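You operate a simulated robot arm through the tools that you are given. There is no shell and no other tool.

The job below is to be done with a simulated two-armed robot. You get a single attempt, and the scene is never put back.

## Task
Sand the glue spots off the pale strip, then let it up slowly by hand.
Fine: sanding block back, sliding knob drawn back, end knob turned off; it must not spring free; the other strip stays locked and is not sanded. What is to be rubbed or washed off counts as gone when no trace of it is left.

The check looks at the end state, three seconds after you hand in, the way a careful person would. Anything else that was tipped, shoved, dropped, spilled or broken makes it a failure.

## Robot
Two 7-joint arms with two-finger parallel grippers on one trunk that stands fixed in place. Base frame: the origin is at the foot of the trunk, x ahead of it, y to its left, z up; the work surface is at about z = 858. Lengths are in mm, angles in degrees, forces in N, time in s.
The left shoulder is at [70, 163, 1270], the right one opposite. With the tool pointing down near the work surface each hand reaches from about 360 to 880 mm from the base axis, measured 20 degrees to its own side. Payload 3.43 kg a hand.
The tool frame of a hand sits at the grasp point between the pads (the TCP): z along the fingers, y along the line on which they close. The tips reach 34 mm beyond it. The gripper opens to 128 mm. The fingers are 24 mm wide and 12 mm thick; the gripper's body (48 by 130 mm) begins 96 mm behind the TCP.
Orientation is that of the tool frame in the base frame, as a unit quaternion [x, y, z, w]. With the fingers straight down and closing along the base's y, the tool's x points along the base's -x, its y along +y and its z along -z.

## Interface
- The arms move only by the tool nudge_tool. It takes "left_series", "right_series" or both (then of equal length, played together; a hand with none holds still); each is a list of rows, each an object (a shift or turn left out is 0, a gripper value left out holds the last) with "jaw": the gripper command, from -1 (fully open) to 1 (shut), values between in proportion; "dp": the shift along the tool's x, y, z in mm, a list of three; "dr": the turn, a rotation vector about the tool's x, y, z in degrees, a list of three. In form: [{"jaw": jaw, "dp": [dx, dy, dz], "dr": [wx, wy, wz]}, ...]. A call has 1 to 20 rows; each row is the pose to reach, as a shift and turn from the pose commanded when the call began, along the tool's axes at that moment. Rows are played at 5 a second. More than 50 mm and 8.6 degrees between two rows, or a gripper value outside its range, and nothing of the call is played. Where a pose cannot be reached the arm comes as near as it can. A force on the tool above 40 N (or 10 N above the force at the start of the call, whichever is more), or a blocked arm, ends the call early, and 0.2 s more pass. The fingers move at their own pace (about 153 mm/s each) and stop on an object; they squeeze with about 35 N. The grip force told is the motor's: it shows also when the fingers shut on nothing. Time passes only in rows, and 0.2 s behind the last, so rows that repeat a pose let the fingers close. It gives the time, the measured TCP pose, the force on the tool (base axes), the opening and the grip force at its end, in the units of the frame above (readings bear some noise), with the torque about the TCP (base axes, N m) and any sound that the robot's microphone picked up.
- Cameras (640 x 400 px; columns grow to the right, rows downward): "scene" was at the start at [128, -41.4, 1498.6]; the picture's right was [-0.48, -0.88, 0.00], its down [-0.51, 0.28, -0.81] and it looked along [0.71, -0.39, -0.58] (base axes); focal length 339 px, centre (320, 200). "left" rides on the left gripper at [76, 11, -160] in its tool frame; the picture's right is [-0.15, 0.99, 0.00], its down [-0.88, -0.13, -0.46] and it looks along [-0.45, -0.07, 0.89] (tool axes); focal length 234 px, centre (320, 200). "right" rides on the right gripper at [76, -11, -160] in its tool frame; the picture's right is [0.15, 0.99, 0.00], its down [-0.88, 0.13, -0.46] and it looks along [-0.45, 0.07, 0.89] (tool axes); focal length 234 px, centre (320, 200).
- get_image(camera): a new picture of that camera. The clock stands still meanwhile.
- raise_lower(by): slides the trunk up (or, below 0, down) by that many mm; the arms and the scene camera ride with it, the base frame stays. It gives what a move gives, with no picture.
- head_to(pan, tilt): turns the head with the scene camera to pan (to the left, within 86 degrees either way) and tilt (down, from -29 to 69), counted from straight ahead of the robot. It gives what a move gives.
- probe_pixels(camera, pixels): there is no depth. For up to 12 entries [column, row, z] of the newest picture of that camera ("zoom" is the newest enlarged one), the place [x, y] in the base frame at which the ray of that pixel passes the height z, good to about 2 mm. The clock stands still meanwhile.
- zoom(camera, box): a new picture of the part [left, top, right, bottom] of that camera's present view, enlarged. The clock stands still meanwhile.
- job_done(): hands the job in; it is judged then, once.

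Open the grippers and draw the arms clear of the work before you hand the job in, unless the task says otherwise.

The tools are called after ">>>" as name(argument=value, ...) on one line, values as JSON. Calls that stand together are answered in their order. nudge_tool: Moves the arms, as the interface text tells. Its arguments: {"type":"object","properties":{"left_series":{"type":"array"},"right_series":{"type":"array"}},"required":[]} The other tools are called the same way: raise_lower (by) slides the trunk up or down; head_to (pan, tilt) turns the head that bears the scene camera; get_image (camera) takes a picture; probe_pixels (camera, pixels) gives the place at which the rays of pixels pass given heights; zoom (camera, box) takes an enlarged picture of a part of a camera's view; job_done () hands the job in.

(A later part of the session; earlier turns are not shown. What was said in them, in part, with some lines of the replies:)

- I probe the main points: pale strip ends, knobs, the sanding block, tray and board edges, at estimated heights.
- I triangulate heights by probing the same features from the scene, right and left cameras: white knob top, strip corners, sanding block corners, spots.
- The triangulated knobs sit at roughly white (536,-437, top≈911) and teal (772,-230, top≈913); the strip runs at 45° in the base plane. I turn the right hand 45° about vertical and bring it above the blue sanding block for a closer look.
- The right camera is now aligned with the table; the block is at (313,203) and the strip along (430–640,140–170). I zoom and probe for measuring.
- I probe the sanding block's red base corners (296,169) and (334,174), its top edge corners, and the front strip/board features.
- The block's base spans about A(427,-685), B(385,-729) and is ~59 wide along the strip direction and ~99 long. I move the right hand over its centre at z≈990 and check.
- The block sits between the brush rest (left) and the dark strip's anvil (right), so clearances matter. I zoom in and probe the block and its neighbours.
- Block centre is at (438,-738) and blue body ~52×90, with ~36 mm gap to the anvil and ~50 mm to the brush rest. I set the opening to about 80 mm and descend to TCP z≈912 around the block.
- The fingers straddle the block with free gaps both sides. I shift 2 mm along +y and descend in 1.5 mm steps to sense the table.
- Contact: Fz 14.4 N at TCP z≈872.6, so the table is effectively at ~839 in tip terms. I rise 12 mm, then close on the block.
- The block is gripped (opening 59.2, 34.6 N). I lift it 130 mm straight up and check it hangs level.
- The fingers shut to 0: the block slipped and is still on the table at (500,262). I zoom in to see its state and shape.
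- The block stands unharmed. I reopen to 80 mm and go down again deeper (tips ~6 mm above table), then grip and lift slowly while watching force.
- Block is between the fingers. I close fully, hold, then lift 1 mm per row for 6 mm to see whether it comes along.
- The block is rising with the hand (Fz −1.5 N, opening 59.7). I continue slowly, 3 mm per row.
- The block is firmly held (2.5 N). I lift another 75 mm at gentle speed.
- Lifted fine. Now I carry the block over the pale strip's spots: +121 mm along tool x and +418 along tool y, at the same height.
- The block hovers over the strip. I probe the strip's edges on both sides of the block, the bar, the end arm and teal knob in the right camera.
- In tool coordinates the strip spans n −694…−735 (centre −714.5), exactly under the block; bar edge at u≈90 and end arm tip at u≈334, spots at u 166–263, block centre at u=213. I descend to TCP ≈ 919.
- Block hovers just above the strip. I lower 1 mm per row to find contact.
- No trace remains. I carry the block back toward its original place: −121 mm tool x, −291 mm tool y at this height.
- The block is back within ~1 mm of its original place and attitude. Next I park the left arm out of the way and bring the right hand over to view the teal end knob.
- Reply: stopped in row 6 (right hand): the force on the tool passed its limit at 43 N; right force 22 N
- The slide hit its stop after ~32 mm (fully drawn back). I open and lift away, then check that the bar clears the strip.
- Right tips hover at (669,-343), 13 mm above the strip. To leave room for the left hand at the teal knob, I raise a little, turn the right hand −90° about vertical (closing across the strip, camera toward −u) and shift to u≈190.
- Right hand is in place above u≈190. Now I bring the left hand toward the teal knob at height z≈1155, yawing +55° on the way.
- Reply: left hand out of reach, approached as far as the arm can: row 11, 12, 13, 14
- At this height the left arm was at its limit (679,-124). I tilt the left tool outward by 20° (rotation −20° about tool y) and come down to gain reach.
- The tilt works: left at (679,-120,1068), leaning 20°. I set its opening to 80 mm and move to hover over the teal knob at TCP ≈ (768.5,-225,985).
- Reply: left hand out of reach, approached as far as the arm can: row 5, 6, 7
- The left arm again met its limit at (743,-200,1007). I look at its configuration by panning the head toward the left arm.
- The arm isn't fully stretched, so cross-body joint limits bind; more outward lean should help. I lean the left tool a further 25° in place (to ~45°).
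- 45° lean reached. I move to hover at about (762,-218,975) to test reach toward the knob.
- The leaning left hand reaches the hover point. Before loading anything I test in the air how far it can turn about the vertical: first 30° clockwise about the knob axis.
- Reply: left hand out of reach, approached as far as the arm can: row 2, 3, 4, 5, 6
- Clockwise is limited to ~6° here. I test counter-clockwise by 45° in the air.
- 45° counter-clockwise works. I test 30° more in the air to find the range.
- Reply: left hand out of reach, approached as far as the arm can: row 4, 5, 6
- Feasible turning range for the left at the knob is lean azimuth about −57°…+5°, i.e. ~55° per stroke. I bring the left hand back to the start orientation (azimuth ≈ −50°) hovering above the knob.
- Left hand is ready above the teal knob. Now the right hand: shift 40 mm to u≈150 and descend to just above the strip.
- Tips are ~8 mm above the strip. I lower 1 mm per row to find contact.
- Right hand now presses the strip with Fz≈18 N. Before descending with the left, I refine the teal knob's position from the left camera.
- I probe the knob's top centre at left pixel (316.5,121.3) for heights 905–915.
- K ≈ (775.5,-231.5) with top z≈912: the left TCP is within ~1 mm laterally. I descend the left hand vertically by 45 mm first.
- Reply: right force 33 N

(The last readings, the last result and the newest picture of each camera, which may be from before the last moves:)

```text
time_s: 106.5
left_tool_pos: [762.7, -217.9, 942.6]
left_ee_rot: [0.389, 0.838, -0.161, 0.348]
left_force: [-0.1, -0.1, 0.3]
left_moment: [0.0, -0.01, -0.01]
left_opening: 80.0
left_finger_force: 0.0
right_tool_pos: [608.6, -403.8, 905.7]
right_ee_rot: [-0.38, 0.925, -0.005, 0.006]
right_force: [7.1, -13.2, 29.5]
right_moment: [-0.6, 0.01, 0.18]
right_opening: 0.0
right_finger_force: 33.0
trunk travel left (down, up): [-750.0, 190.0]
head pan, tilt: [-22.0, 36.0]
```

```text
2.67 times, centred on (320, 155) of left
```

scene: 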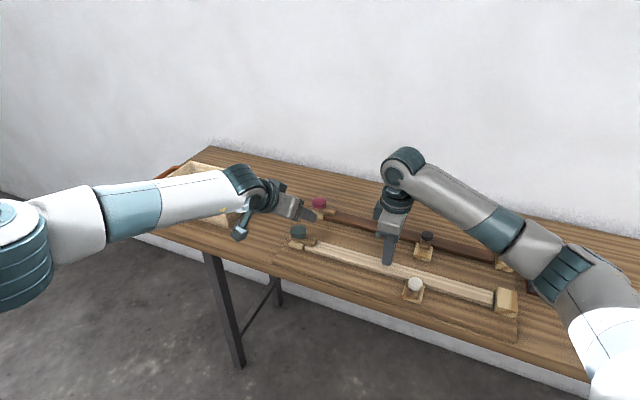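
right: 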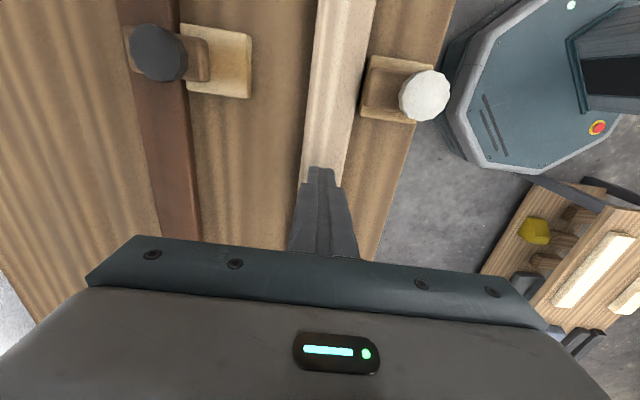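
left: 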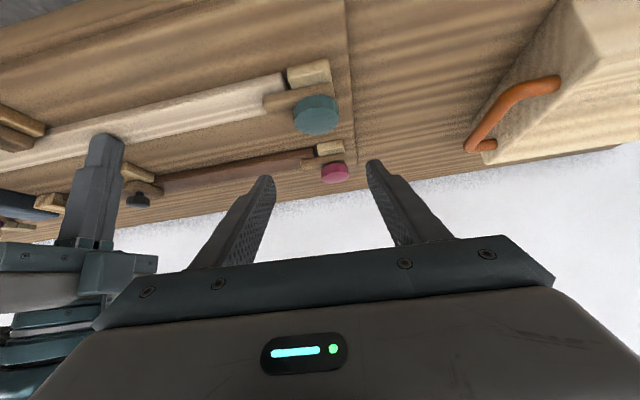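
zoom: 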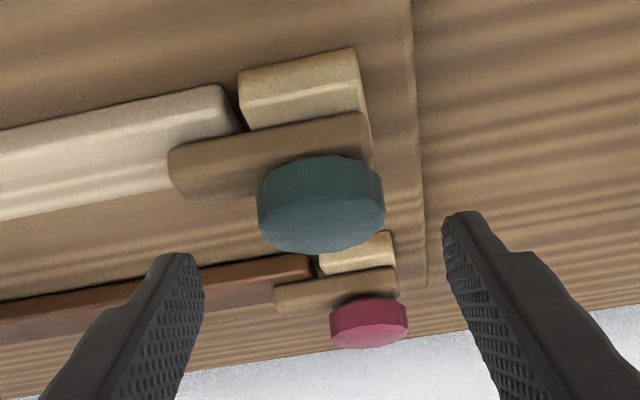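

The left fingers are well centred around the knob. The right hand's press force crept up to 29 N, so I ease it up by 1.5 mm while lowering the left another 16 mm.

>>> nudge_tool(right_series=[{"dp": [0, 0, -0.7], "jaw": 1}, {"dp": [0, 0, -1.4]}, {"dp": [0, 0, -1.5]}, {"dp": [0, 0, -1.5]}, {"dp": [0, 0, -1.5]}, {"dp": [0, 0, -1.5]}], left_series=[{"dp": [2, 0, 2]}, {"dp": [4.5, 0, 4.5]}, {"dp": [7, 0, 7]}, {"dp": [9.5, 0, 9.5]}, {"dp": [11.3, 0, 11.3]}, {"dp": [11.3, 0, 11.3]}])

>>> zoom(camera="scene", box=[250, 190, 346, 250])

>>> zoom(camera="left", box=[200, 80, 440, 230])

```text
time_s: 107.9
left_tool_pos: [763.3, -218.0, 927.3]
left_ee_rot: [0.388, 0.838, -0.161, 0.348]
left_force: [-0.3, 0.1, 0.0]
left_moment: [-0.02, -0.04, -0.01]
left_opening: 80.0
left_finger_force: 0.0
right_tool_pos: [607.4, -402.0, 907.0]
right_ee_rot: [-0.38, 0.925, -0.005, 0.005]
right_force: [2.8, -8.6, 17.5]
right_moment: [-0.34, 0.07, 0.09]
right_opening: 0.0
right_finger_force: 32.9
trunk travel left (down, up): [-750.0, 190.0]
head pan, tilt: [-22.0, 36.0]
```

```text
6.67 times, centred on (298, 220) of scene
```

zoom: 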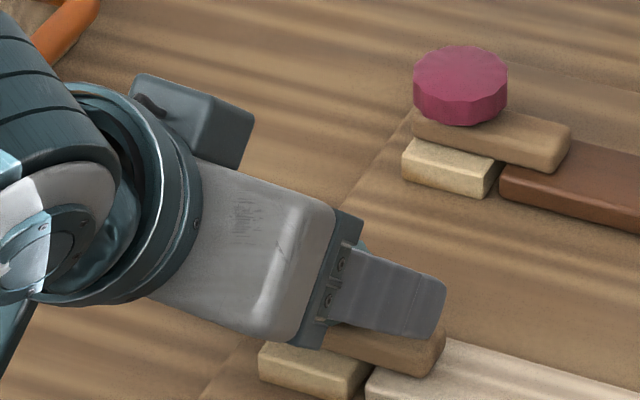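

```text
2.67 times, centred on (320, 155) of left
```

zoom: 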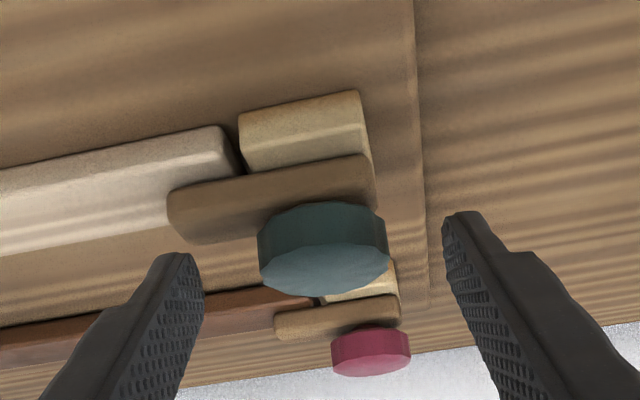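

Left pads reach the knob's middle at ~5 mm from the tips. I advance 3 mm more along the fingers, then close on the knob.

>>> nudge_tool(left_series=[{"dp": [0, 0, 1.5]}, {"dp": [0.5, 0, 3]}, {"dp": [0.5, 0, 3], "jaw": 0.0}, {"dp": [0.5, 0, 3], "jaw": 0.2}, {"dp": [0.5, 0, 3], "jaw": 0.35}, {"dp": [0.5, 0, 3], "jaw": 1}, {"dp": [0.5, 0, 3], "jaw": 1}, {"dp": [0.5, 0, 3], "jaw": 1}])

>>> zoom(camera="scene", box=[250, 190, 346, 250])

>>> zoom(camera="left", box=[200, 80, 440, 230])

```text
time_s: 109.7
left_tool_pos: [765.0, -216.7, 925.8]
left_ee_rot: [0.388, 0.838, -0.161, 0.348]
left_force: [6.0, 0.2, -2.2]
left_moment: [0.01, 0.05, 0.08]
left_opening: 41.5
left_finger_force: 45.4
right_tool_pos: [607.5, -402.0, 905.9]
right_ee_rot: [-0.38, 0.925, -0.004, 0.003]
right_force: [-7.4, -3.1, 11.8]
right_moment: [-0.14, 0.34, 0.02]
right_opening: 0.1
right_finger_force: 32.9
trunk travel left (down, up): [-750.0, 190.0]
head pan, tilt: [-22.0, 36.0]
```

```text
6.67 times, centred on (298, 220) of scene
```

zoom: 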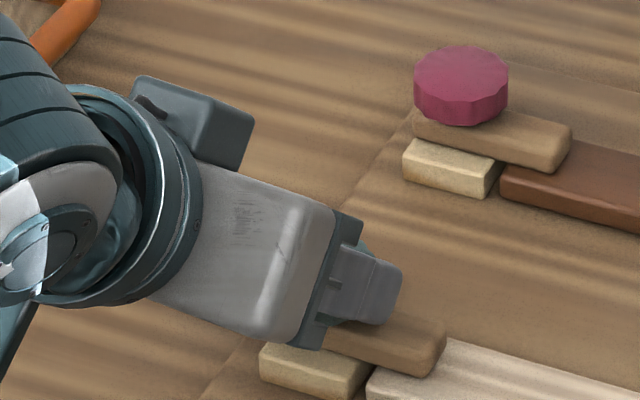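

```text
2.67 times, centred on (320, 155) of left
```

zoom: 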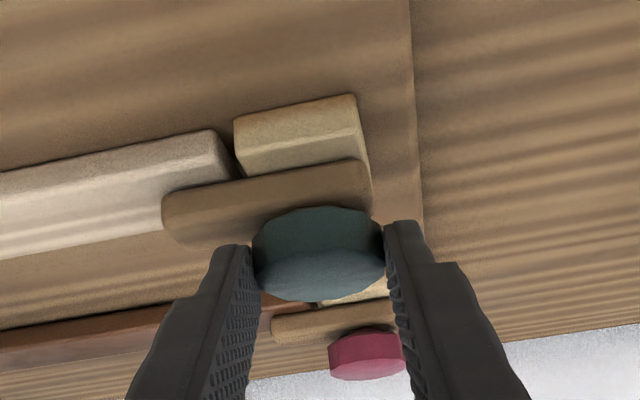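

Knob gripped (41.5 mm). I turn it counter-clockwise slowly by 10° about its vertical axis to feel whether this direction is free.

>>> nudge_tool(left_series=[{"dp": [0, -0.8, 0], "dr": [-1.77, 0, -1.77], "jaw": 1}, {"dp": [-0.05, -1.6, 0.05], "dr": [-3.53, 0, -3.53]}, {"dp": [-0.1, -2.4, 0.1], "dr": [-5.3, 0, -5.3]}, {"dp": [-0.2, -3.1, 0.2], "dr": [-7.07, 0, -7.07]}, {"dp": [-0.2, -3.1, 0.2], "dr": [-7.07, 0, -7.07]}])

>>> zoom(camera="scene", box=[250, 190, 346, 250])

>>> zoom(camera="left", box=[200, 80, 440, 230])

```text
time_s: 110.9
left_tool_pos: [764.7, -220.2, 925.1]
left_ee_rot: [0.313, 0.868, -0.13, 0.362]
left_force: [7.1, 0.6, 6.2]
left_moment: [-0.14, -0.46, -0.51]
left_opening: 41.1
left_finger_force: 45.4
right_tool_pos: [608.4, -402.1, 906.3]
right_ee_rot: [-0.379, 0.925, -0.005, 0.005]
right_force: [-4.0, -1.7, 6.2]
right_moment: [-0.05, 0.22, 0.03]
right_opening: 0.0
right_finger_force: 33.1
trunk travel left (down, up): [-750.0, 190.0]
head pan, tilt: [-22.0, 36.0]
```

```text
6.67 times, centred on (298, 220) of scene
```

zoom: 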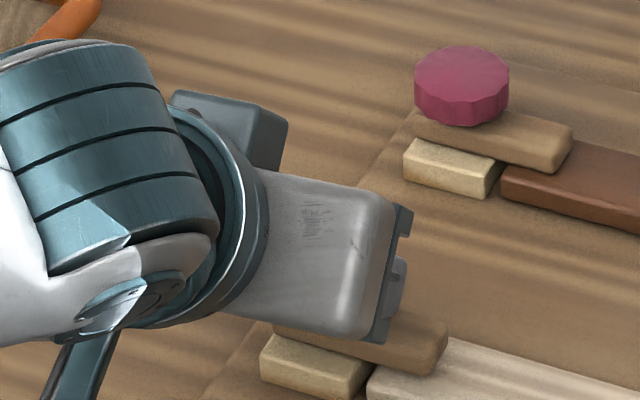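

```text
2.67 times, centred on (320, 155) of left
```

zoom: 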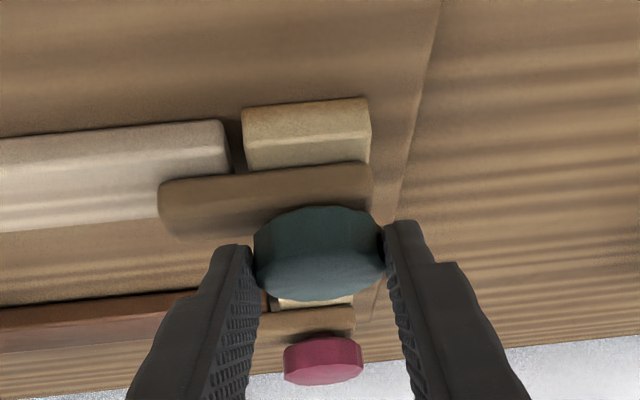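

The hand turned 10° but the bar stayed parallel to the strip: the knob slipped in the fingers with −0.5 N·m, so counter-clockwise seems blocked. I turn back clockwise 10° (adding a little press with the right) and see whether the bar follows.

>>> nudge_tool(left_series=[{"dp": [0, 0.8, 0], "dr": [1.77, 0, 1.77], "jaw": 1}, {"dp": [-0.05, 1.6, 0.05], "dr": [3.53, 0, 3.53]}, {"dp": [-0.1, 2.4, 0.1], "dr": [5.3, 0, 5.3]}, {"dp": [-0.2, 3.1, 0.2], "dr": [7.07, 0, 7.07]}, {"dp": [-0.2, 3.1, 0.2], "dr": [7.07, 0, 7.07]}], right_series=[{"dp": [0, 0, 0.4], "jaw": 1}, {"dp": [0, 0, 0.8]}, {"dp": [0, 0, 0.8]}, {"dp": [0, 0, 0.8]}, {"dp": [0, 0, 0.8]}])

>>> zoom(camera="scene", box=[250, 190, 346, 250])

>>> zoom(camera="left", box=[200, 80, 440, 230])

```text
time_s: 112.1
left_tool_pos: [766.0, -217.9, 925.0]
left_ee_rot: [0.389, 0.838, -0.162, 0.348]
left_force: [11.9, -5.6, 7.9]
left_moment: [0.21, -0.05, 0.1]
left_opening: 41.6
left_finger_force: 45.4
right_tool_pos: [608.3, -401.9, 905.4]
right_ee_rot: [-0.38, 0.925, -0.004, 0.006]
right_force: [0.0, 3.0, 16.9]
right_moment: [0.01, 0.18, -0.04]
right_opening: 0.1
right_finger_force: 32.9
trunk travel left (down, up): [-750.0, 190.0]
head pan, tilt: [-22.0, 36.0]
```

```text
6.67 times, centred on (298, 220) of scene
```

zoom: 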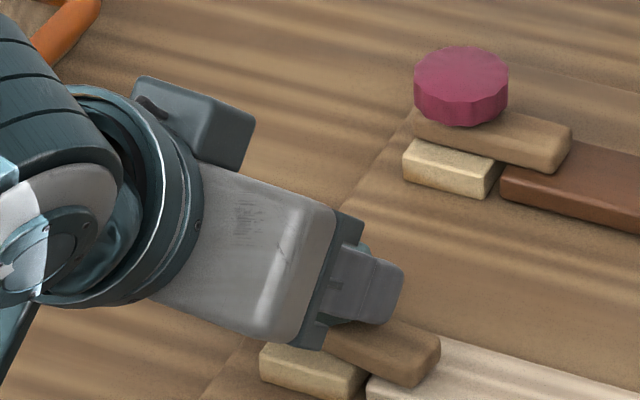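

```text
2.67 times, centred on (320, 155) of left
```

zoom: 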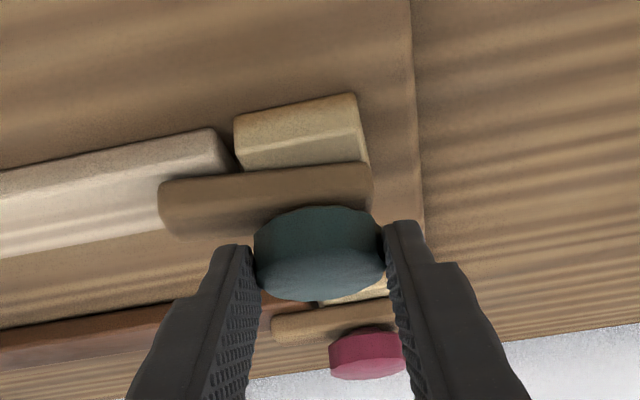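

The bar followed clockwise by ~10°, so clockwise (toward the front) is the free direction. I open the left fingers, rise 6 mm, and rotate the hand counter-clockwise 42° around the knob for a fresh grip.

>>> nudge_tool(left_series=[{"dp": [0, 0, 0], "jaw": 0}, {"dp": [0, 0, 0], "jaw": -0.25}, {"dp": [-4.24, 0, -4.24]}, {"dp": [-4.31, -1.89, -4.17], "dr": [-4.24, 0, -4.24]}, {"dp": [-4.52, -3.76, -3.96], "dr": [-8.48, 0, -8.48]}, {"dp": [-4.87, -5.59, -3.61], "dr": [-12.7, 0, -12.7]}, {"dp": [-5.35, -7.36, -3.13], "dr": [-17, 0, -17]}, {"dp": [-5.95, -9.05, -2.53], "dr": [-21.2, 0, -21.2]}, {"dp": [-6.68, -10.64, -1.8], "dr": [-25.5, 0, -25.5]}, {"dp": [-7.53, -12.1, -0.95], "dr": [-29.7, 0, -29.7]}, {"dp": [-7.53, -12.1, -0.95], "dr": [-29.7, 0, -29.7]}])

>>> get_image(camera="scene")

>>> zoom(camera="left", box=[160, 60, 480, 260])

```text
time_s: 114.5
left_tool_pos: [759.4, -229.1, 931.2]
left_ee_rot: [0.061, 0.922, -0.026, 0.383]
left_force: [0.1, -0.3, -0.4]
left_moment: [0.01, -0.02, -0.01]
left_opening: 79.9
left_finger_force: 0.0
right_tool_pos: [608.0, -402.4, 905.2]
right_ee_rot: [-0.38, 0.925, -0.004, 0.004]
right_force: [8.4, -1.9, 22.2]
right_moment: [-0.15, -0.02, 0.12]
right_opening: 0.0
right_finger_force: 33.1
trunk travel left (down, up): [-750.0, 190.0]
head pan, tilt: [-22.0, 36.0]
```

```text
taken
```

scene: 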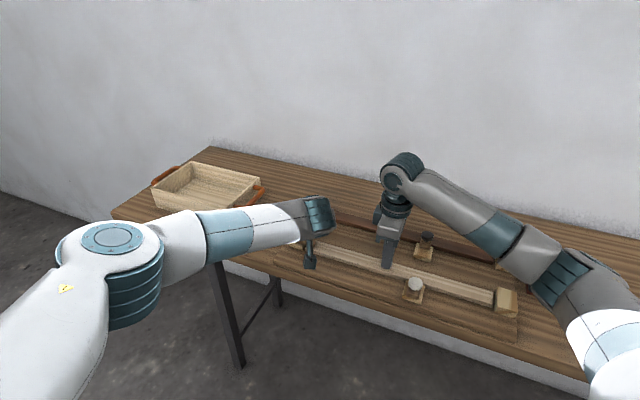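

```text
2.00 times, centred on (320, 160) of left
```

zoom: 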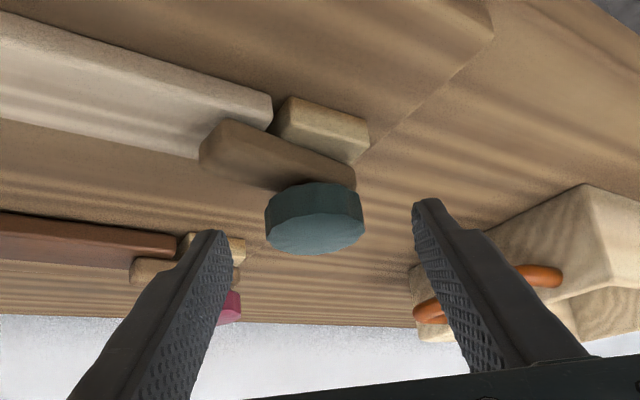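

Fresh-grip pose reached without trouble. I lower 6 mm, shift 1.5 mm to centre, and close on the knob again.

>>> nudge_tool(left_series=[{"dp": [2, -1, 2], "jaw": -0.25}, {"dp": [4.3, -1.5, 4.3]}, {"dp": [4.3, -1.5, 4.3], "jaw": 0.0}, {"dp": [4.3, -1.5, 4.3], "jaw": 0.2}, {"dp": [4.3, -1.5, 4.3], "jaw": 0.35}, {"dp": [4.3, -1.5, 4.3], "jaw": 1}, {"dp": [4.3, -1.5, 4.3], "jaw": 1}, {"dp": [4.3, -1.5, 4.3], "jaw": 1}])

>>> zoom(camera="left", box=[160, 60, 480, 260])

```text
time_s: 116.3
left_tool_pos: [758.8, -230.7, 925.5]
left_ee_rot: [0.062, 0.921, -0.026, 0.383]
left_force: [0.6, -0.1, -1.2]
left_moment: [0.51, -0.08, 0.0]
left_opening: 41.2
left_finger_force: 45.0
right_tool_pos: [608.4, -402.7, 906.0]
right_ee_rot: [-0.38, 0.925, -0.004, 0.005]
right_force: [9.8, -1.5, 25.8]
right_moment: [-0.16, -0.06, 0.07]
right_opening: 0.1
right_finger_force: 32.5
trunk travel left (down, up): [-750.0, 190.0]
head pan, tilt: [-22.0, 36.0]
```

```text
2.00 times, centred on (320, 160) of left
```

zoom: 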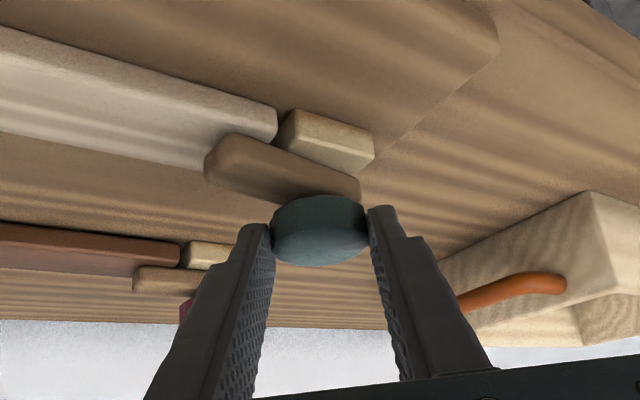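

Good grip with almost no side force. I turn clockwise 24° slowly, easing the right press by 0.4 mm to keep it near 20 N.

>>> nudge_tool(left_series=[{"dp": [-0.03, 1.19, 0.03], "dr": [2.83, 0, 2.83], "jaw": 1}, {"dp": [-0.12, 2.37, 0.12], "dr": [5.66, 0, 5.66]}, {"dp": [-0.26, 3.53, 0.26], "dr": [8.49, 0, 8.49]}, {"dp": [-0.47, 4.69, 0.47], "dr": [11.3, 0, 11.3]}, {"dp": [-0.72, 5.81, 0.72], "dr": [14.2, 0, 14.2]}, {"dp": [-1.04, 6.91, 1.04], "dr": [17, 0, 17]}, {"dp": [-1.04, 6.91, 1.04], "dr": [17, 0, 17]}], right_series=[{"dp": [0, 0, -0.2], "jaw": 1}, {"dp": [0, 0, -0.4]}, {"dp": [0, 0, -0.4]}, {"dp": [0, 0, -0.4]}, {"dp": [0, 0, -0.4]}, {"dp": [0, 0, -0.4]}, {"dp": [0, 0, -0.4]}])

>>> zoom(camera="left", box=[160, 60, 480, 260])

>>> zoom(camera="scene", box=[250, 190, 410, 290])

```text
time_s: 117.9
left_tool_pos: [760.9, -222.4, 925.6]
left_ee_rot: [0.252, 0.888, -0.105, 0.369]
left_force: [5.3, 9.8, 5.8]
left_moment: [-0.19, -0.31, 0.24]
left_opening: 41.2
left_finger_force: 45.5
right_tool_pos: [607.2, -400.3, 906.2]
right_ee_rot: [-0.379, 0.925, -0.006, 0.004]
right_force: [6.5, -10.1, 22.0]
right_moment: [-0.45, 0.01, 0.1]
right_opening: 0.0
right_finger_force: 33.0
trunk travel left (down, up): [-750.0, 190.0]
head pan, tilt: [-22.0, 36.0]
```

```text
2.00 times, centred on (320, 160) of left
```

zoom: 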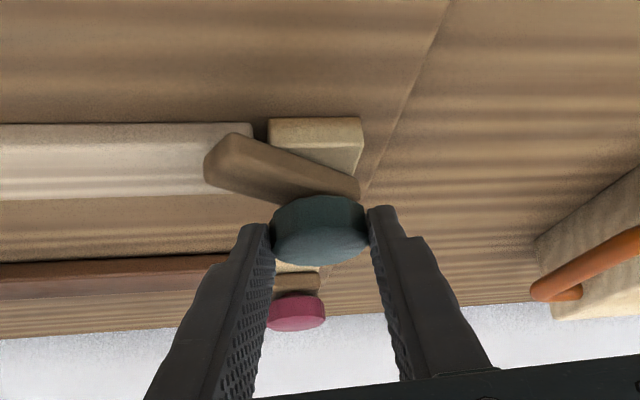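

```text
4.00 times, centred on (330, 240) of scene
```

zoom: 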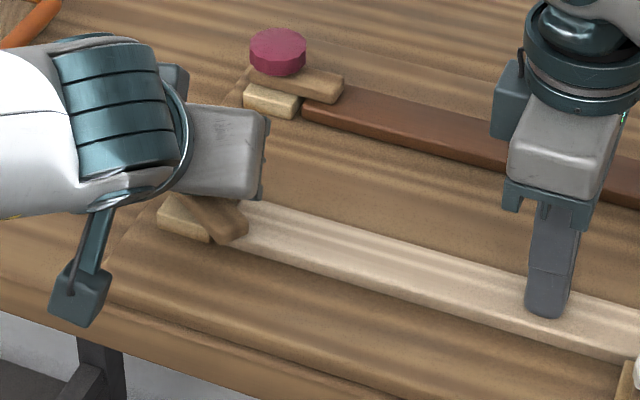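

The bar is now at ~34° off the strip. I continue clockwise another 20°, with a 1 mm lateral correction.

>>> nudge_tool(left_series=[{"dp": [-0.03, 1.5, 0.03], "dr": [2.83, 0, 2.83], "jaw": 1}, {"dp": [-0.12, 3.0, 0.12], "dr": [5.66, 0, 5.66]}, {"dp": [-0.26, 4.3, 0.26], "dr": [8.49, 0, 8.49]}, {"dp": [-0.47, 5.7, 0.47], "dr": [11.3, 0, 11.3]}, {"dp": [-0.72, 6.8, 0.72], "dr": [14.2, 0, 14.2]}, {"dp": [-0.72, 6.8, 0.72], "dr": [14.2, 0, 14.2]}])

>>> zoom(camera="left", box=[160, 60, 480, 260])

>>> zoom(camera="scene", box=[250, 190, 410, 290])

```text
time_s: 119.3
left_tool_pos: [764.2, -217.0, 925.4]
left_ee_rot: [0.404, 0.83, -0.168, 0.345]
left_force: [6.5, 17.2, 9.5]
left_moment: [0.44, 0.26, 0.3]
left_opening: 41.5
left_finger_force: 44.7
right_tool_pos: [608.4, -401.3, 906.0]
right_ee_rot: [-0.38, 0.925, -0.005, 0.004]
right_force: [1.6, -11.6, 17.1]
right_moment: [-0.42, 0.09, 0.14]
right_opening: 0.3
right_finger_force: 32.8
trunk travel left (down, up): [-750.0, 190.0]
head pan, tilt: [-22.0, 36.0]
```

```text
2.00 times, centred on (320, 160) of left
```

zoom: 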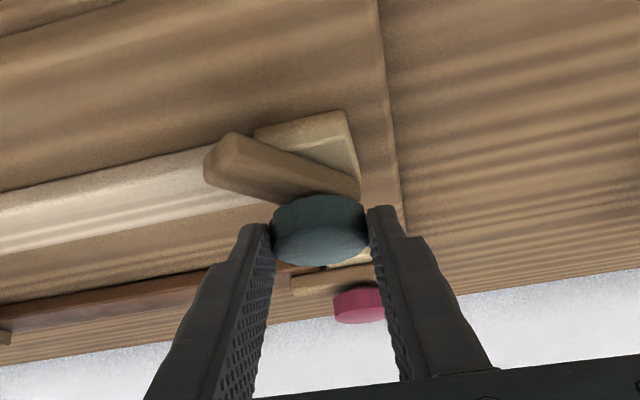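

```text
4.00 times, centred on (330, 240) of scene
```

zoom: 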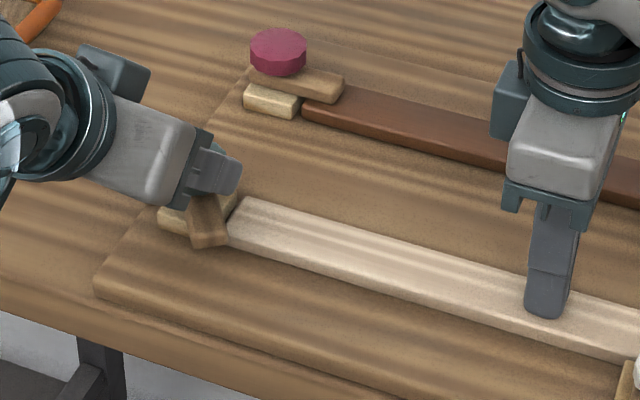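

The bar is at ~54° and just about clear of the strip's end; the strip is held down by the right hand. I open the left, rise 6 mm, and swing back counter-clockwise 42° for another grip.

>>> nudge_tool(left_series=[{"dp": [0, 0, 0], "jaw": 0}, {"dp": [0, 0, 0], "jaw": -0.25}, {"dp": [-4.24, 0, -4.24]}, {"dp": [-4.31, -1.89, -4.17], "dr": [-4.24, 0, -4.24]}, {"dp": [-4.52, -3.76, -3.96], "dr": [-8.48, 0, -8.48]}, {"dp": [-4.87, -5.59, -3.61], "dr": [-12.7, 0, -12.7]}, {"dp": [-5.35, -7.36, -3.13], "dr": [-17, 0, -17]}, {"dp": [-5.95, -9.05, -2.53], "dr": [-21.2, 0, -21.2]}, {"dp": [-6.68, -10.64, -1.8], "dr": [-25.5, 0, -25.5]}, {"dp": [-7.53, -12.1, -0.95], "dr": [-29.7, 0, -29.7]}, {"dp": [-7.53, -12.1, -0.95], "dr": [-29.7, 0, -29.7]}])

>>> zoom(camera="left", box=[160, 60, 480, 260])

>>> get_image(camera="scene")

```text
time_s: 121.7
left_tool_pos: [759.7, -228.3, 930.9]
left_ee_rot: [0.078, 0.92, -0.034, 0.382]
left_force: [0.2, -0.1, 0.5]
left_moment: [0.0, 0.01, 0.0]
left_opening: 80.0
left_finger_force: 0.1
right_tool_pos: [607.1, -400.8, 906.0]
right_ee_rot: [-0.38, 0.925, -0.005, 0.004]
right_force: [-3.1, 5.5, 16.3]
right_moment: [0.11, 0.28, 0.02]
right_opening: 0.0
right_finger_force: 33.2
trunk travel left (down, up): [-750.0, 190.0]
head pan, tilt: [-22.0, 36.0]
```

```text
2.00 times, centred on (320, 160) of left
```

zoom: 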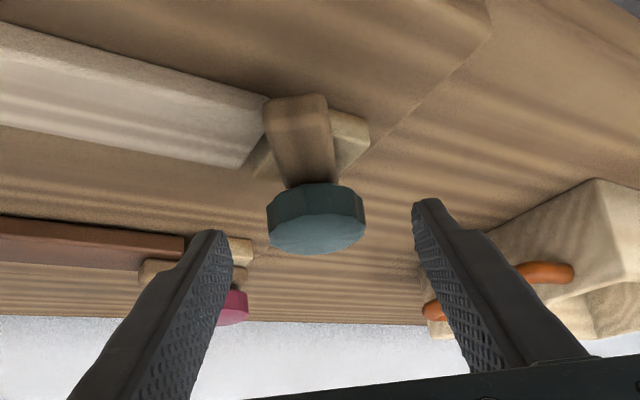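

```text
taken
```

scene: 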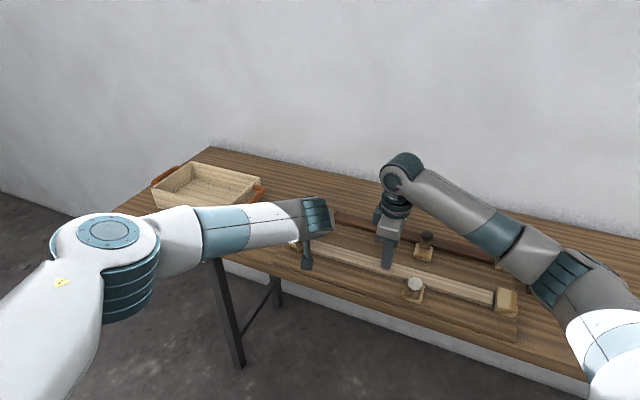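

The bar has swung off the strip; for a clear "off" I grip once more: lower 6 mm, centre, close.

>>> nudge_tool(left_series=[{"dp": [2, -1, 2], "jaw": -0.25}, {"dp": [4.3, -1.5, 4.3]}, {"dp": [4.3, -1.5, 4.3], "jaw": 0.0}, {"dp": [4.3, -1.5, 4.3], "jaw": 0.2}, {"dp": [4.3, -1.5, 4.3], "jaw": 0.35}, {"dp": [4.3, -1.5, 4.3], "jaw": 1}, {"dp": [4.3, -1.5, 4.3], "jaw": 1}, {"dp": [4.3, -1.5, 4.3], "jaw": 1}])

```text
time_s: 123.5
left_tool_pos: [758.8, -229.5, 924.0]
left_ee_rot: [0.08, 0.92, -0.034, 0.382]
left_force: [-2.1, 9.7, -0.7]
left_moment: [0.65, 0.03, 0.2]
left_opening: 41.0
left_finger_force: 45.1
right_tool_pos: [607.8, -400.1, 905.8]
right_ee_rot: [-0.379, 0.925, -0.005, 0.004]
right_force: [-3.9, 1.5, 11.8]
right_moment: [0.02, 0.24, -0.04]
right_opening: 0.0
right_finger_force: 33.3
trunk travel left (down, up): [-750.0, 190.0]
head pan, tilt: [-22.0, 36.0]
```

Gripped. I turn clockwise 40° more, and press the right down 0.5 mm to keep a firm hold.

>>> nudge_tool(left_series=[{"dp": [-0.03, 1.6, 0.03], "dr": [2.83, 0, 2.83], "jaw": 1}, {"dp": [-0.12, 3.1, 0.12], "dr": [5.66, 0, 5.66]}, {"dp": [-0.26, 4.5, 0.26], "dr": [8.49, 0, 8.49]}, {"dp": [-0.47, 5.7, 0.47], "dr": [11.3, 0, 11.3]}, {"dp": [-0.72, 6.9, 0.72], "dr": [14.2, 0, 14.2]}, {"dp": [-1.04, 8.1, 1.04], "dr": [17, 0, 17]}, {"dp": [-1.41, 9.3, 1.41], "dr": [19.8, 0, 19.8]}, {"dp": [-1.83, 10.4, 1.83], "dr": [22.6, 0, 22.6]}, {"dp": [-2.3, 11.5, 2.3], "dr": [25.5, 0, 25.5]}, {"dp": [-2.81, 12.5, 2.81], "dr": [28.3, 0, 28.3]}, {"dp": [-2.81, 12.5, 2.81], "dr": [28.3, 0, 28.3]}], right_series=[{"dp": [0, 0, 0.3], "jaw": 1}, {"dp": [0, 0, 0.5]}, {"dp": [0, 0, 0.5]}, {"dp": [0, 0, 0.5]}, {"dp": [0, 0, 0.5]}, {"dp": [0, 0, 0.5]}, {"dp": [0, 0, 0.5]}, {"dp": [0, 0, 0.5]}, {"dp": [0, 0, 0.5]}, {"dp": [0, 0, 0.5]}, {"dp": [0, 0, 0.5]}])

>>> zoom(camera="left", box=[160, 60, 480, 260])

>>> zoom(camera="scene", box=[250, 190, 410, 290])

```text
time_s: 125.9
left_tool_pos: [764.8, -215.8, 925.5]
left_ee_rot: [0.389, 0.838, -0.163, 0.348]
left_force: [5.9, 13.8, -5.7]
left_moment: [0.29, 0.6, 1.45]
left_opening: 41.0
left_finger_force: 44.6
right_tool_pos: [607.0, -400.8, 905.1]
right_ee_rot: [-0.379, 0.925, -0.005, 0.004]
right_force: [-7.3, -4.2, 22.2]
right_moment: [-0.18, 0.45, -0.01]
right_opening: 0.2
right_finger_force: 33.1
trunk travel left (down, up): [-750.0, 190.0]
head pan, tilt: [-22.0, 36.0]
```

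```text
2.00 times, centred on (320, 160) of left
```

zoom: 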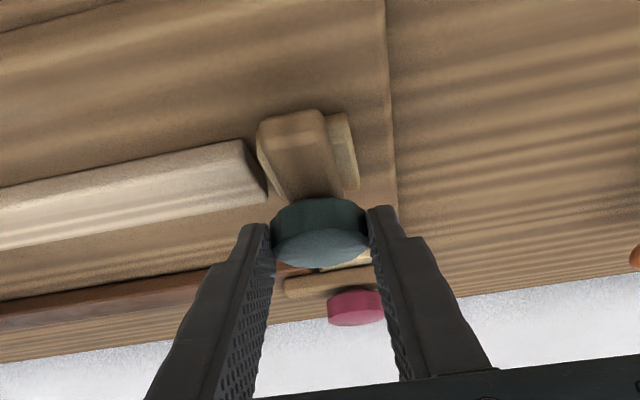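

```text
4.00 times, centred on (330, 240) of scene
```

zoom: 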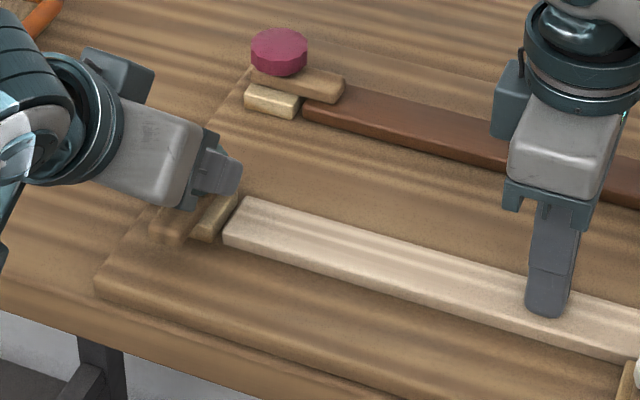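

The bar now points to the front, at its stop (~90°, torque 1.45 N·m): end knob is off. I open the left hand, lift it straight up, and retreat it well back.

>>> nudge_tool(left_series=[{"dp": [0, 0, 0], "jaw": 0.1}, {"dp": [0, 0, 0], "jaw": -0.25}, {"dp": [0, 0, 0], "jaw": -0.25}, {"dp": [-8, 0, -8]}, {"dp": [-20, 0, -20]}, {"dp": [-36, 0, -36]}, {"dp": [-50, 0, -50]}, {"dp": [-40, 0, -70]}, {"dp": [-20, 0, -95]}, {"dp": [0, 0, -120]}, {"dp": [20, 0, -145]}, {"dp": [40, 0, -170]}, {"dp": [60, 0, -195]}, {"dp": [60, 0, -195]}])

>>> get_image(camera="scene")

>>> zoom(camera="scene", box=[250, 190, 410, 290])

```text
time_s: 128.9
left_tool_pos: [650.1, -82.7, 1020.1]
left_ee_rot: [0.389, 0.837, -0.162, 0.348]
left_force: [0.3, -0.2, 0.8]
left_moment: [0.05, -0.05, 0.0]
left_opening: 80.1
left_finger_force: 0.0
right_tool_pos: [606.9, -401.1, 905.2]
right_ee_rot: [-0.38, 0.925, -0.004, 0.005]
right_force: [7.8, 2.2, 22.7]
right_moment: [-0.01, -0.06, -0.1]
right_opening: 0.3
right_finger_force: 32.7
trunk travel left (down, up): [-750.0, 190.0]
head pan, tilt: [-22.0, 36.0]
```

```text
taken
```

scene: 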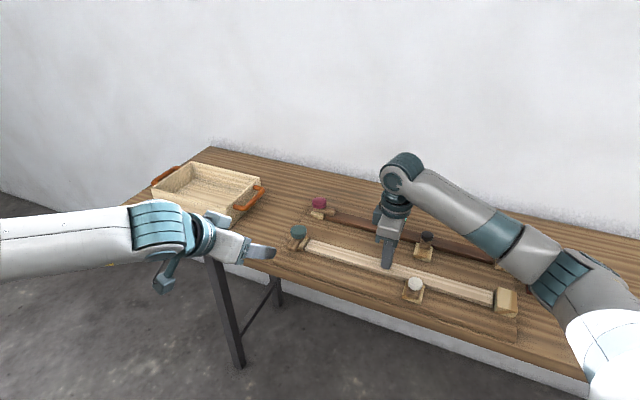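

```text
4.00 times, centred on (330, 240) of scene
```

zoom: 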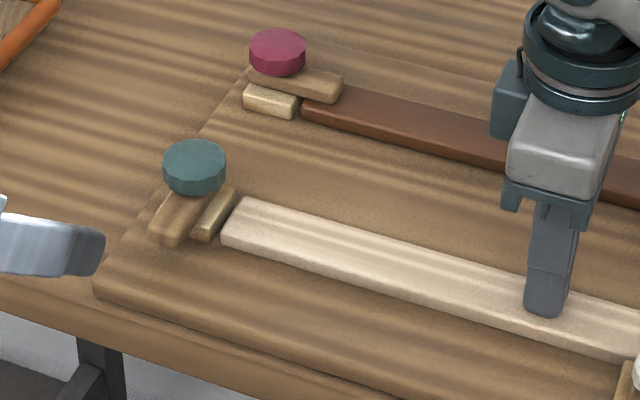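

Everything is clear; only the right hand holds the strip. I begin letting it up slowly, 0.5 mm per row.

>>> nudge_tool(right_series=[{"dp": [0, 0, -0.5], "jaw": 1}, {"dp": [0, 0, -1]}, {"dp": [0, 0, -1.5]}, {"dp": [0, 0, -2]}, {"dp": [0, 0, -2.5]}, {"dp": [0, 0, -3]}, {"dp": [0, 0, -3.5]}, {"dp": [0, 0, -4]}, {"dp": [0, 0, -4.5]}, {"dp": [0, 0, -5]}, {"dp": [0, 0, -5.5]}, {"dp": [0, 0, -6]}])

>>> zoom(camera="scene", box=[270, 190, 430, 290])

```text
time_s: 131.5
left_tool_pos: [651.4, -85.0, 1020.1]
left_ee_rot: [0.39, 0.837, -0.162, 0.348]
left_force: [0.2, 0.0, 0.0]
left_moment: [0.0, 0.02, 0.0]
left_opening: 80.2
left_finger_force: 0.1
right_tool_pos: [607.7, -403.1, 911.4]
right_ee_rot: [-0.379, 0.925, -0.005, 0.004]
right_force: [-2.4, -1.6, 5.3]
right_moment: [0.02, 0.04, 0.02]
right_opening: 0.0
right_finger_force: 32.5
trunk travel left (down, up): [-750.0, 190.0]
head pan, tilt: [-22.0, 36.0]
```

```text
4.00 times, centred on (350, 240) of scene
```

zoom: 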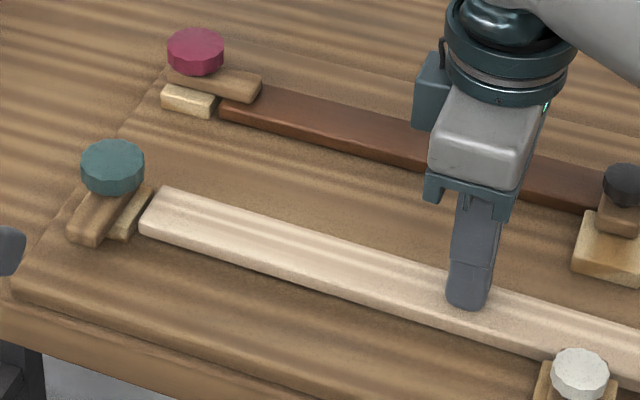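

The strip follows the fingertip (Fz 5.3 N at TCP 911). I continue at 1 mm per row.

>>> nudge_tool(right_series=[{"dp": [0, 0, -1], "jaw": 1}, {"dp": [0, 0, -2]}, {"dp": [0, 0, -3]}, {"dp": [0, 0, -4]}, {"dp": [0, 0, -5]}, {"dp": [0, 0, -6]}, {"dp": [0, 0, -7]}, {"dp": [0, 0, -8]}, {"dp": [0, 0, -9]}, {"dp": [0, 0, -10]}, {"dp": [0, 0, -11]}, {"dp": [0, 0, -12]}, {"dp": [0, 0, -13]}, {"dp": [0, 0, -14]}, {"dp": [0, 0, -15]}, {"dp": [0, 0, -16]}, {"dp": [0, 0, -17]}, {"dp": [0, 0, -18]}, {"dp": [0, 0, -19]}, {"dp": [0, 0, -20]}])

>>> get_image(camera="scene")

```text
time_s: 135.7
left_tool_pos: [650.7, -85.4, 1020.7]
left_ee_rot: [0.39, 0.837, -0.162, 0.347]
left_force: [-0.5, -0.3, 0.3]
left_moment: [0.0, 0.01, -0.02]
left_opening: 79.9
left_finger_force: 0.0
right_tool_pos: [607.9, -400.3, 931.1]
right_ee_rot: [-0.38, 0.925, -0.004, 0.005]
right_force: [0.1, -0.6, 0.9]
right_moment: [-0.02, 0.02, -0.03]
right_opening: 0.0
right_finger_force: 33.3
trunk travel left (down, up): [-750.0, 190.0]
head pan, tilt: [-22.0, 36.0]
```

```text
taken
```

scene: 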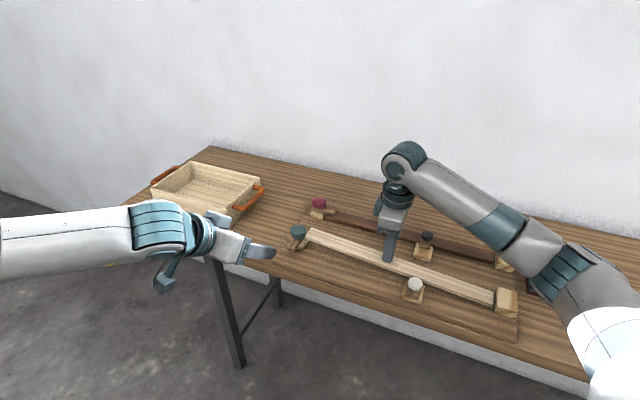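

Force is down to ~1 N at TCP 931; I zoom in to see whether the strip is still touching the fingertip.

>>> zoom(camera="scene", box=[350, 220, 446, 280])

>>> zoom(camera="scene", box=[280, 210, 440, 310])

>>> zoom(camera="right", box=[240, 100, 400, 200])

```text
6.67 times, centred on (398, 250) of scene
```

zoom: 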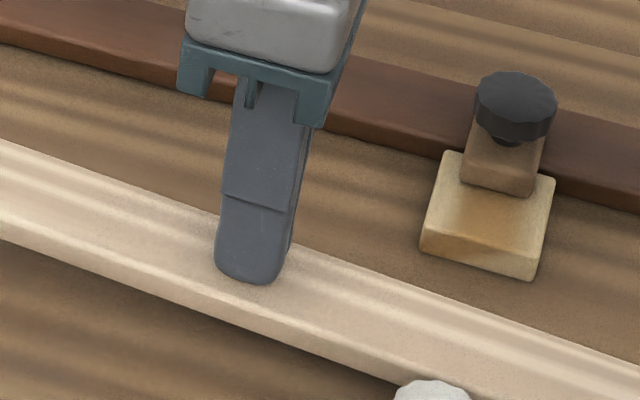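

```text
4.00 times, centred on (360, 260) of scene
```

zoom: 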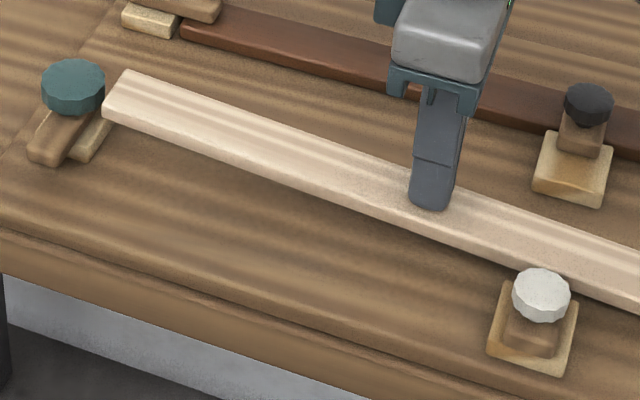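

```text
4.00 times, centred on (320, 150) of right
```

zoom: 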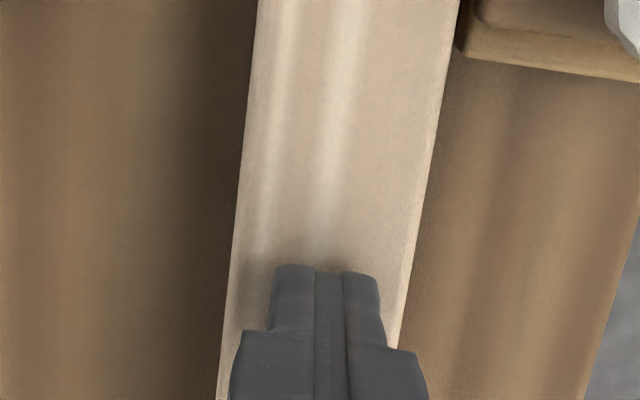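

The strip has risen with the finger and is about in contact. I keep raising 1 mm per row to see whether it keeps following.

>>> nudge_tool(right_series=[{"dp": [0, 0, -1], "jaw": 1}, {"dp": [0, 0, -2]}, {"dp": [0, 0, -3]}, {"dp": [0, 0, -4]}, {"dp": [0, 0, -5]}, {"dp": [0, 0, -6]}, {"dp": [0, 0, -7]}, {"dp": [0, 0, -8]}, {"dp": [0, 0, -9]}, {"dp": [0, 0, -10]}, {"dp": [0, 0, -11]}, {"dp": [0, 0, -12]}])

>>> zoom(camera="scene", box=[350, 220, 446, 280])

>>> zoom(camera="scene", box=[280, 210, 440, 310])

```text
time_s: 138.3
left_tool_pos: [651.8, -83.7, 1020.2]
left_ee_rot: [0.389, 0.838, -0.162, 0.347]
left_force: [0.0, 0.7, -0.1]
left_moment: [0.0, 0.01, 0.0]
left_opening: 79.9
left_finger_force: 0.0
right_tool_pos: [607.7, -402.4, 941.3]
right_ee_rot: [-0.379, 0.925, -0.005, 0.005]
right_force: [-0.1, -0.5, 0.2]
right_moment: [0.01, -0.01, 0.01]
right_opening: 0.0
right_finger_force: 32.9
trunk travel left (down, up): [-750.0, 190.0]
head pan, tilt: [-22.0, 36.0]
```

```text
6.67 times, centred on (398, 250) of scene
```

zoom: 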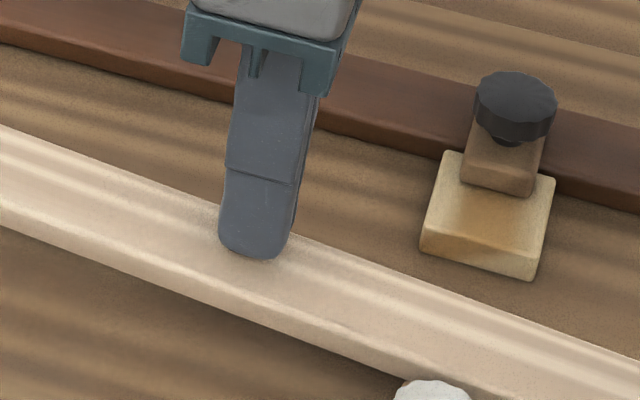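

```text
4.00 times, centred on (360, 260) of scene
```

zoom: 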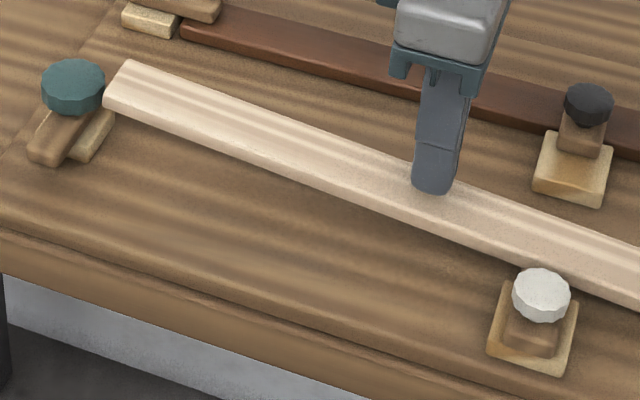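

It rose further along with the finger (force ~0). I raise another 12 mm at the same slow pace and compare the strip's end position.

>>> nudge_tool(right_series=[{"dp": [0, 0, -1], "jaw": 1}, {"dp": [0, 0, -2]}, {"dp": [0, 0, -3]}, {"dp": [0, 0, -4]}, {"dp": [0, 0, -5]}, {"dp": [0, 0, -6]}, {"dp": [0, 0, -7]}, {"dp": [0, 0, -8]}, {"dp": [0, 0, -9]}, {"dp": [0, 0, -10]}, {"dp": [0, 0, -11]}, {"dp": [0, 0, -12]}, {"dp": [0, 0, -12]}, {"dp": [0, 0, -12]}])

>>> zoom(camera="scene", box=[350, 220, 446, 280])

>>> zoom(camera="scene", box=[280, 210, 440, 310])

```text
time_s: 141.3
left_tool_pos: [652.0, -83.8, 1020.5]
left_ee_rot: [0.39, 0.837, -0.162, 0.347]
left_force: [-0.3, 0.6, -0.3]
left_moment: [-0.03, -0.01, -0.02]
left_opening: 79.9
left_finger_force: 0.1
right_tool_pos: [607.1, -403.3, 953.5]
right_ee_rot: [-0.379, 0.925, -0.003, 0.005]
right_force: [0.2, -0.6, 0.4]
right_moment: [0.02, -0.01, 0.02]
right_opening: 0.0
right_finger_force: 33.0
trunk travel left (down, up): [-750.0, 190.0]
head pan, tilt: [-22.0, 36.0]
```

```text
6.67 times, centred on (398, 250) of scene
```

zoom: 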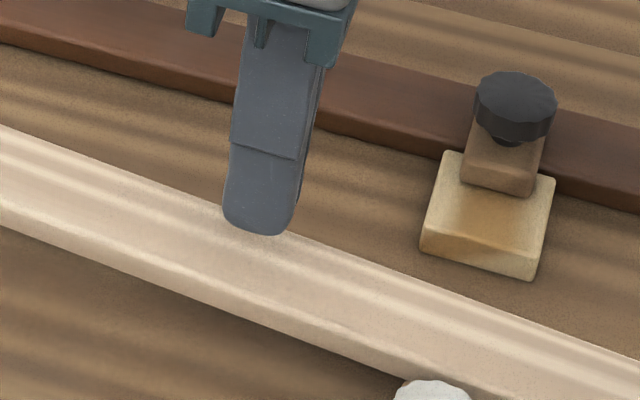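

```text
4.00 times, centred on (360, 260) of scene
```

zoom: 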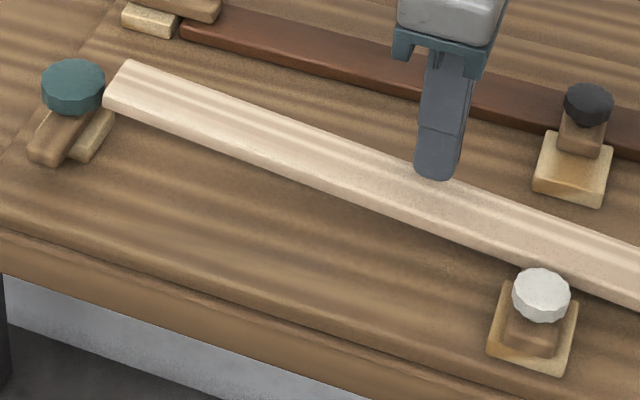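

The strip stopped following (end stays at (125,62)): it's fully up and free. I withdraw the right hand upward and back, the left too, and open both grippers.

>>> nudge_tool(right_series=[{"dp": [0, 0, -15], "jaw": 1}, {"dp": [0, 0, -40]}, {"dp": [0, 0, -70]}, {"dp": [0, 0, -100]}, {"dp": [0, 0, -130]}, {"dp": [0, 0, -160]}, {"dp": [0, 0, -180]}, {"dp": [30, 0, -190], "jaw": 0}, {"dp": [60, 20, -195], "jaw": -0.5}, {"dp": [90, 40, -200], "jaw": -1}, {"dp": [120, 60, -200]}, {"dp": [150, 70, -200]}, {"dp": [150, 70, -200]}], left_series=[{"dp": [5, 0, -15], "jaw": -1}, {"dp": [12, 0, -40]}, {"dp": [20, 0, -70]}, {"dp": [30, 0, -100]}, {"dp": [40, 0, -130]}, {"dp": [40, 0, -160]}, {"dp": [40, 0, -180]}, {"dp": [40, 0, -190]}, {"dp": [40, 0, -200]}, {"dp": [40, 0, -200]}, {"dp": [40, 0, -200]}, {"dp": [40, 0, -200]}, {"dp": [40, 0, -200]}])

>>> get_image(camera="scene")

```text
time_s: 144.1
left_tool_pos: [540.9, 47.7, 1131.1]
left_ee_rot: [0.389, 0.838, -0.162, 0.347]
left_force: [-0.2, -0.7, 0.6]
left_moment: [-0.02, -0.01, -0.01]
left_opening: 128.3
left_finger_force: 0.0
right_tool_pos: [449.9, -459.5, 1150.7]
right_ee_rot: [-0.379, 0.925, -0.004, 0.003]
right_force: [-1.1, -0.1, -0.4]
right_moment: [-0.01, 0.01, 0.0]
right_opening: 128.0
right_finger_force: 0.1
trunk travel left (down, up): [-750.0, 190.0]
head pan, tilt: [-22.0, 36.0]
```

```text
taken
```

scene: 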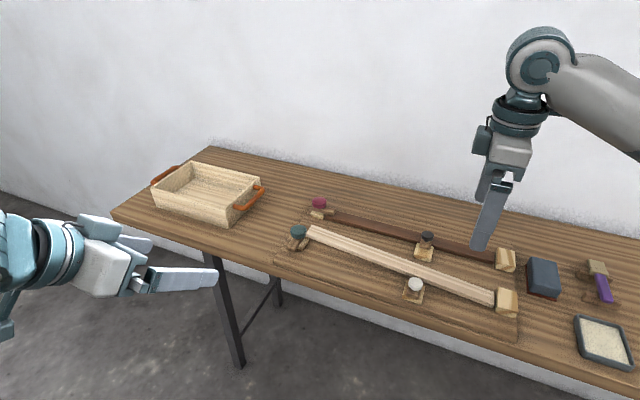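

Both hands are clear with grippers open. I inspect the final state closely: strip, end knob, slide, the other strip and the sanding block.

>>> zoom(camera="scene", box=[280, 190, 440, 290])

>>> zoom(camera="scene", box=[380, 220, 540, 320])

>>> zoom(camera="scene", box=[500, 235, 640, 375])

>>> zoom(camera="scene", box=[310, 220, 406, 280])

>>> get_image(camera="right")

```text
4.00 times, centred on (360, 240) of scene
```

zoom: 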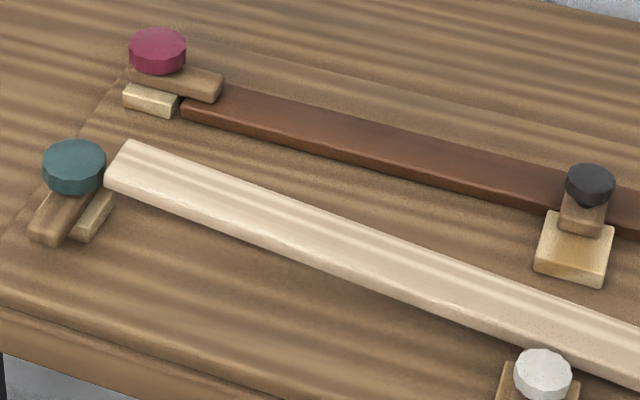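

```text
4.00 times, centred on (460, 270) of scene
```

zoom: 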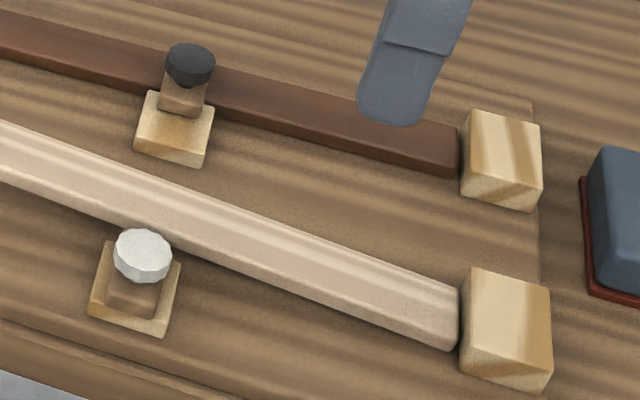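

```text
2.86 times, centred on (570, 305) of scene
```

zoom: 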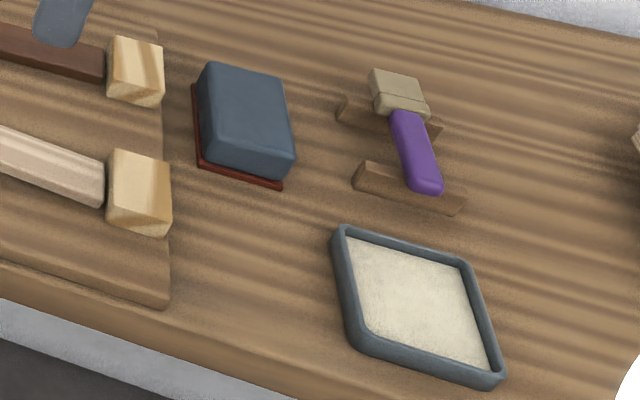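

```text
6.67 times, centred on (358, 250) of scene
```

zoom: 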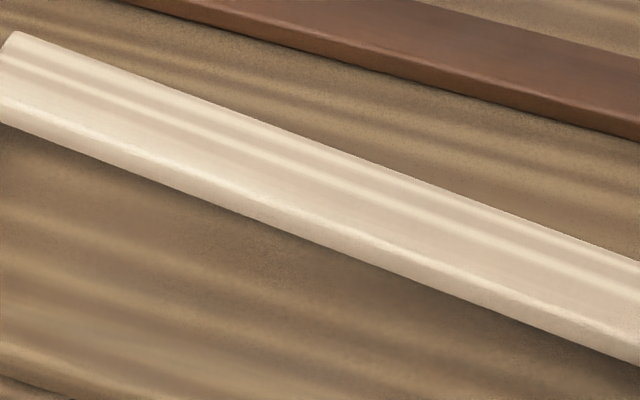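

```text
taken
```

right: 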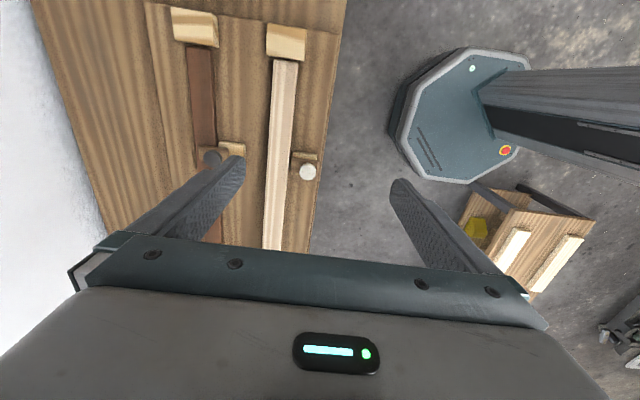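

The pale strip is clean and resting raised. The slide is drawn back, the end bar is turned off, the dark strip is still locked and unsanded, and the sanding block is back in place. Both arms are clear with open grippers, so I hand in.

>>> job_done()

```text
The job is handed in.
```

The job is handed in, and everything looked right in the last pictures before I did.

- **Sanding:** the glue spots on the pale strip are gone. I zoomed in from two cameras and found no trace.
- **Sanding block:** it is back within about 1 mm of where it started. On my first try to lift it, it slipped out of the fingers and stayed standing on the table. The second grip held.
- **Sliding knob:** it is drawn fully back to its stop and the bar is clear of the strip.
- **End knob:** it is turned about 90° clockwise to its stop, so the bar points to the front and is off the strip. I first tried about 10° the other way, which was blocked, and the knob only slipped in the fingers.
- **Letting the strip up:** the right hand pressed the strip down the whole time the end knob was being turned. I then raised it 2.5–5 mm per second until it stopped following the finger, so it never sprang free.
- **Other strip:** the dark strip is still locked and was not touched.

Both arms are drawn clear with the grippers open.
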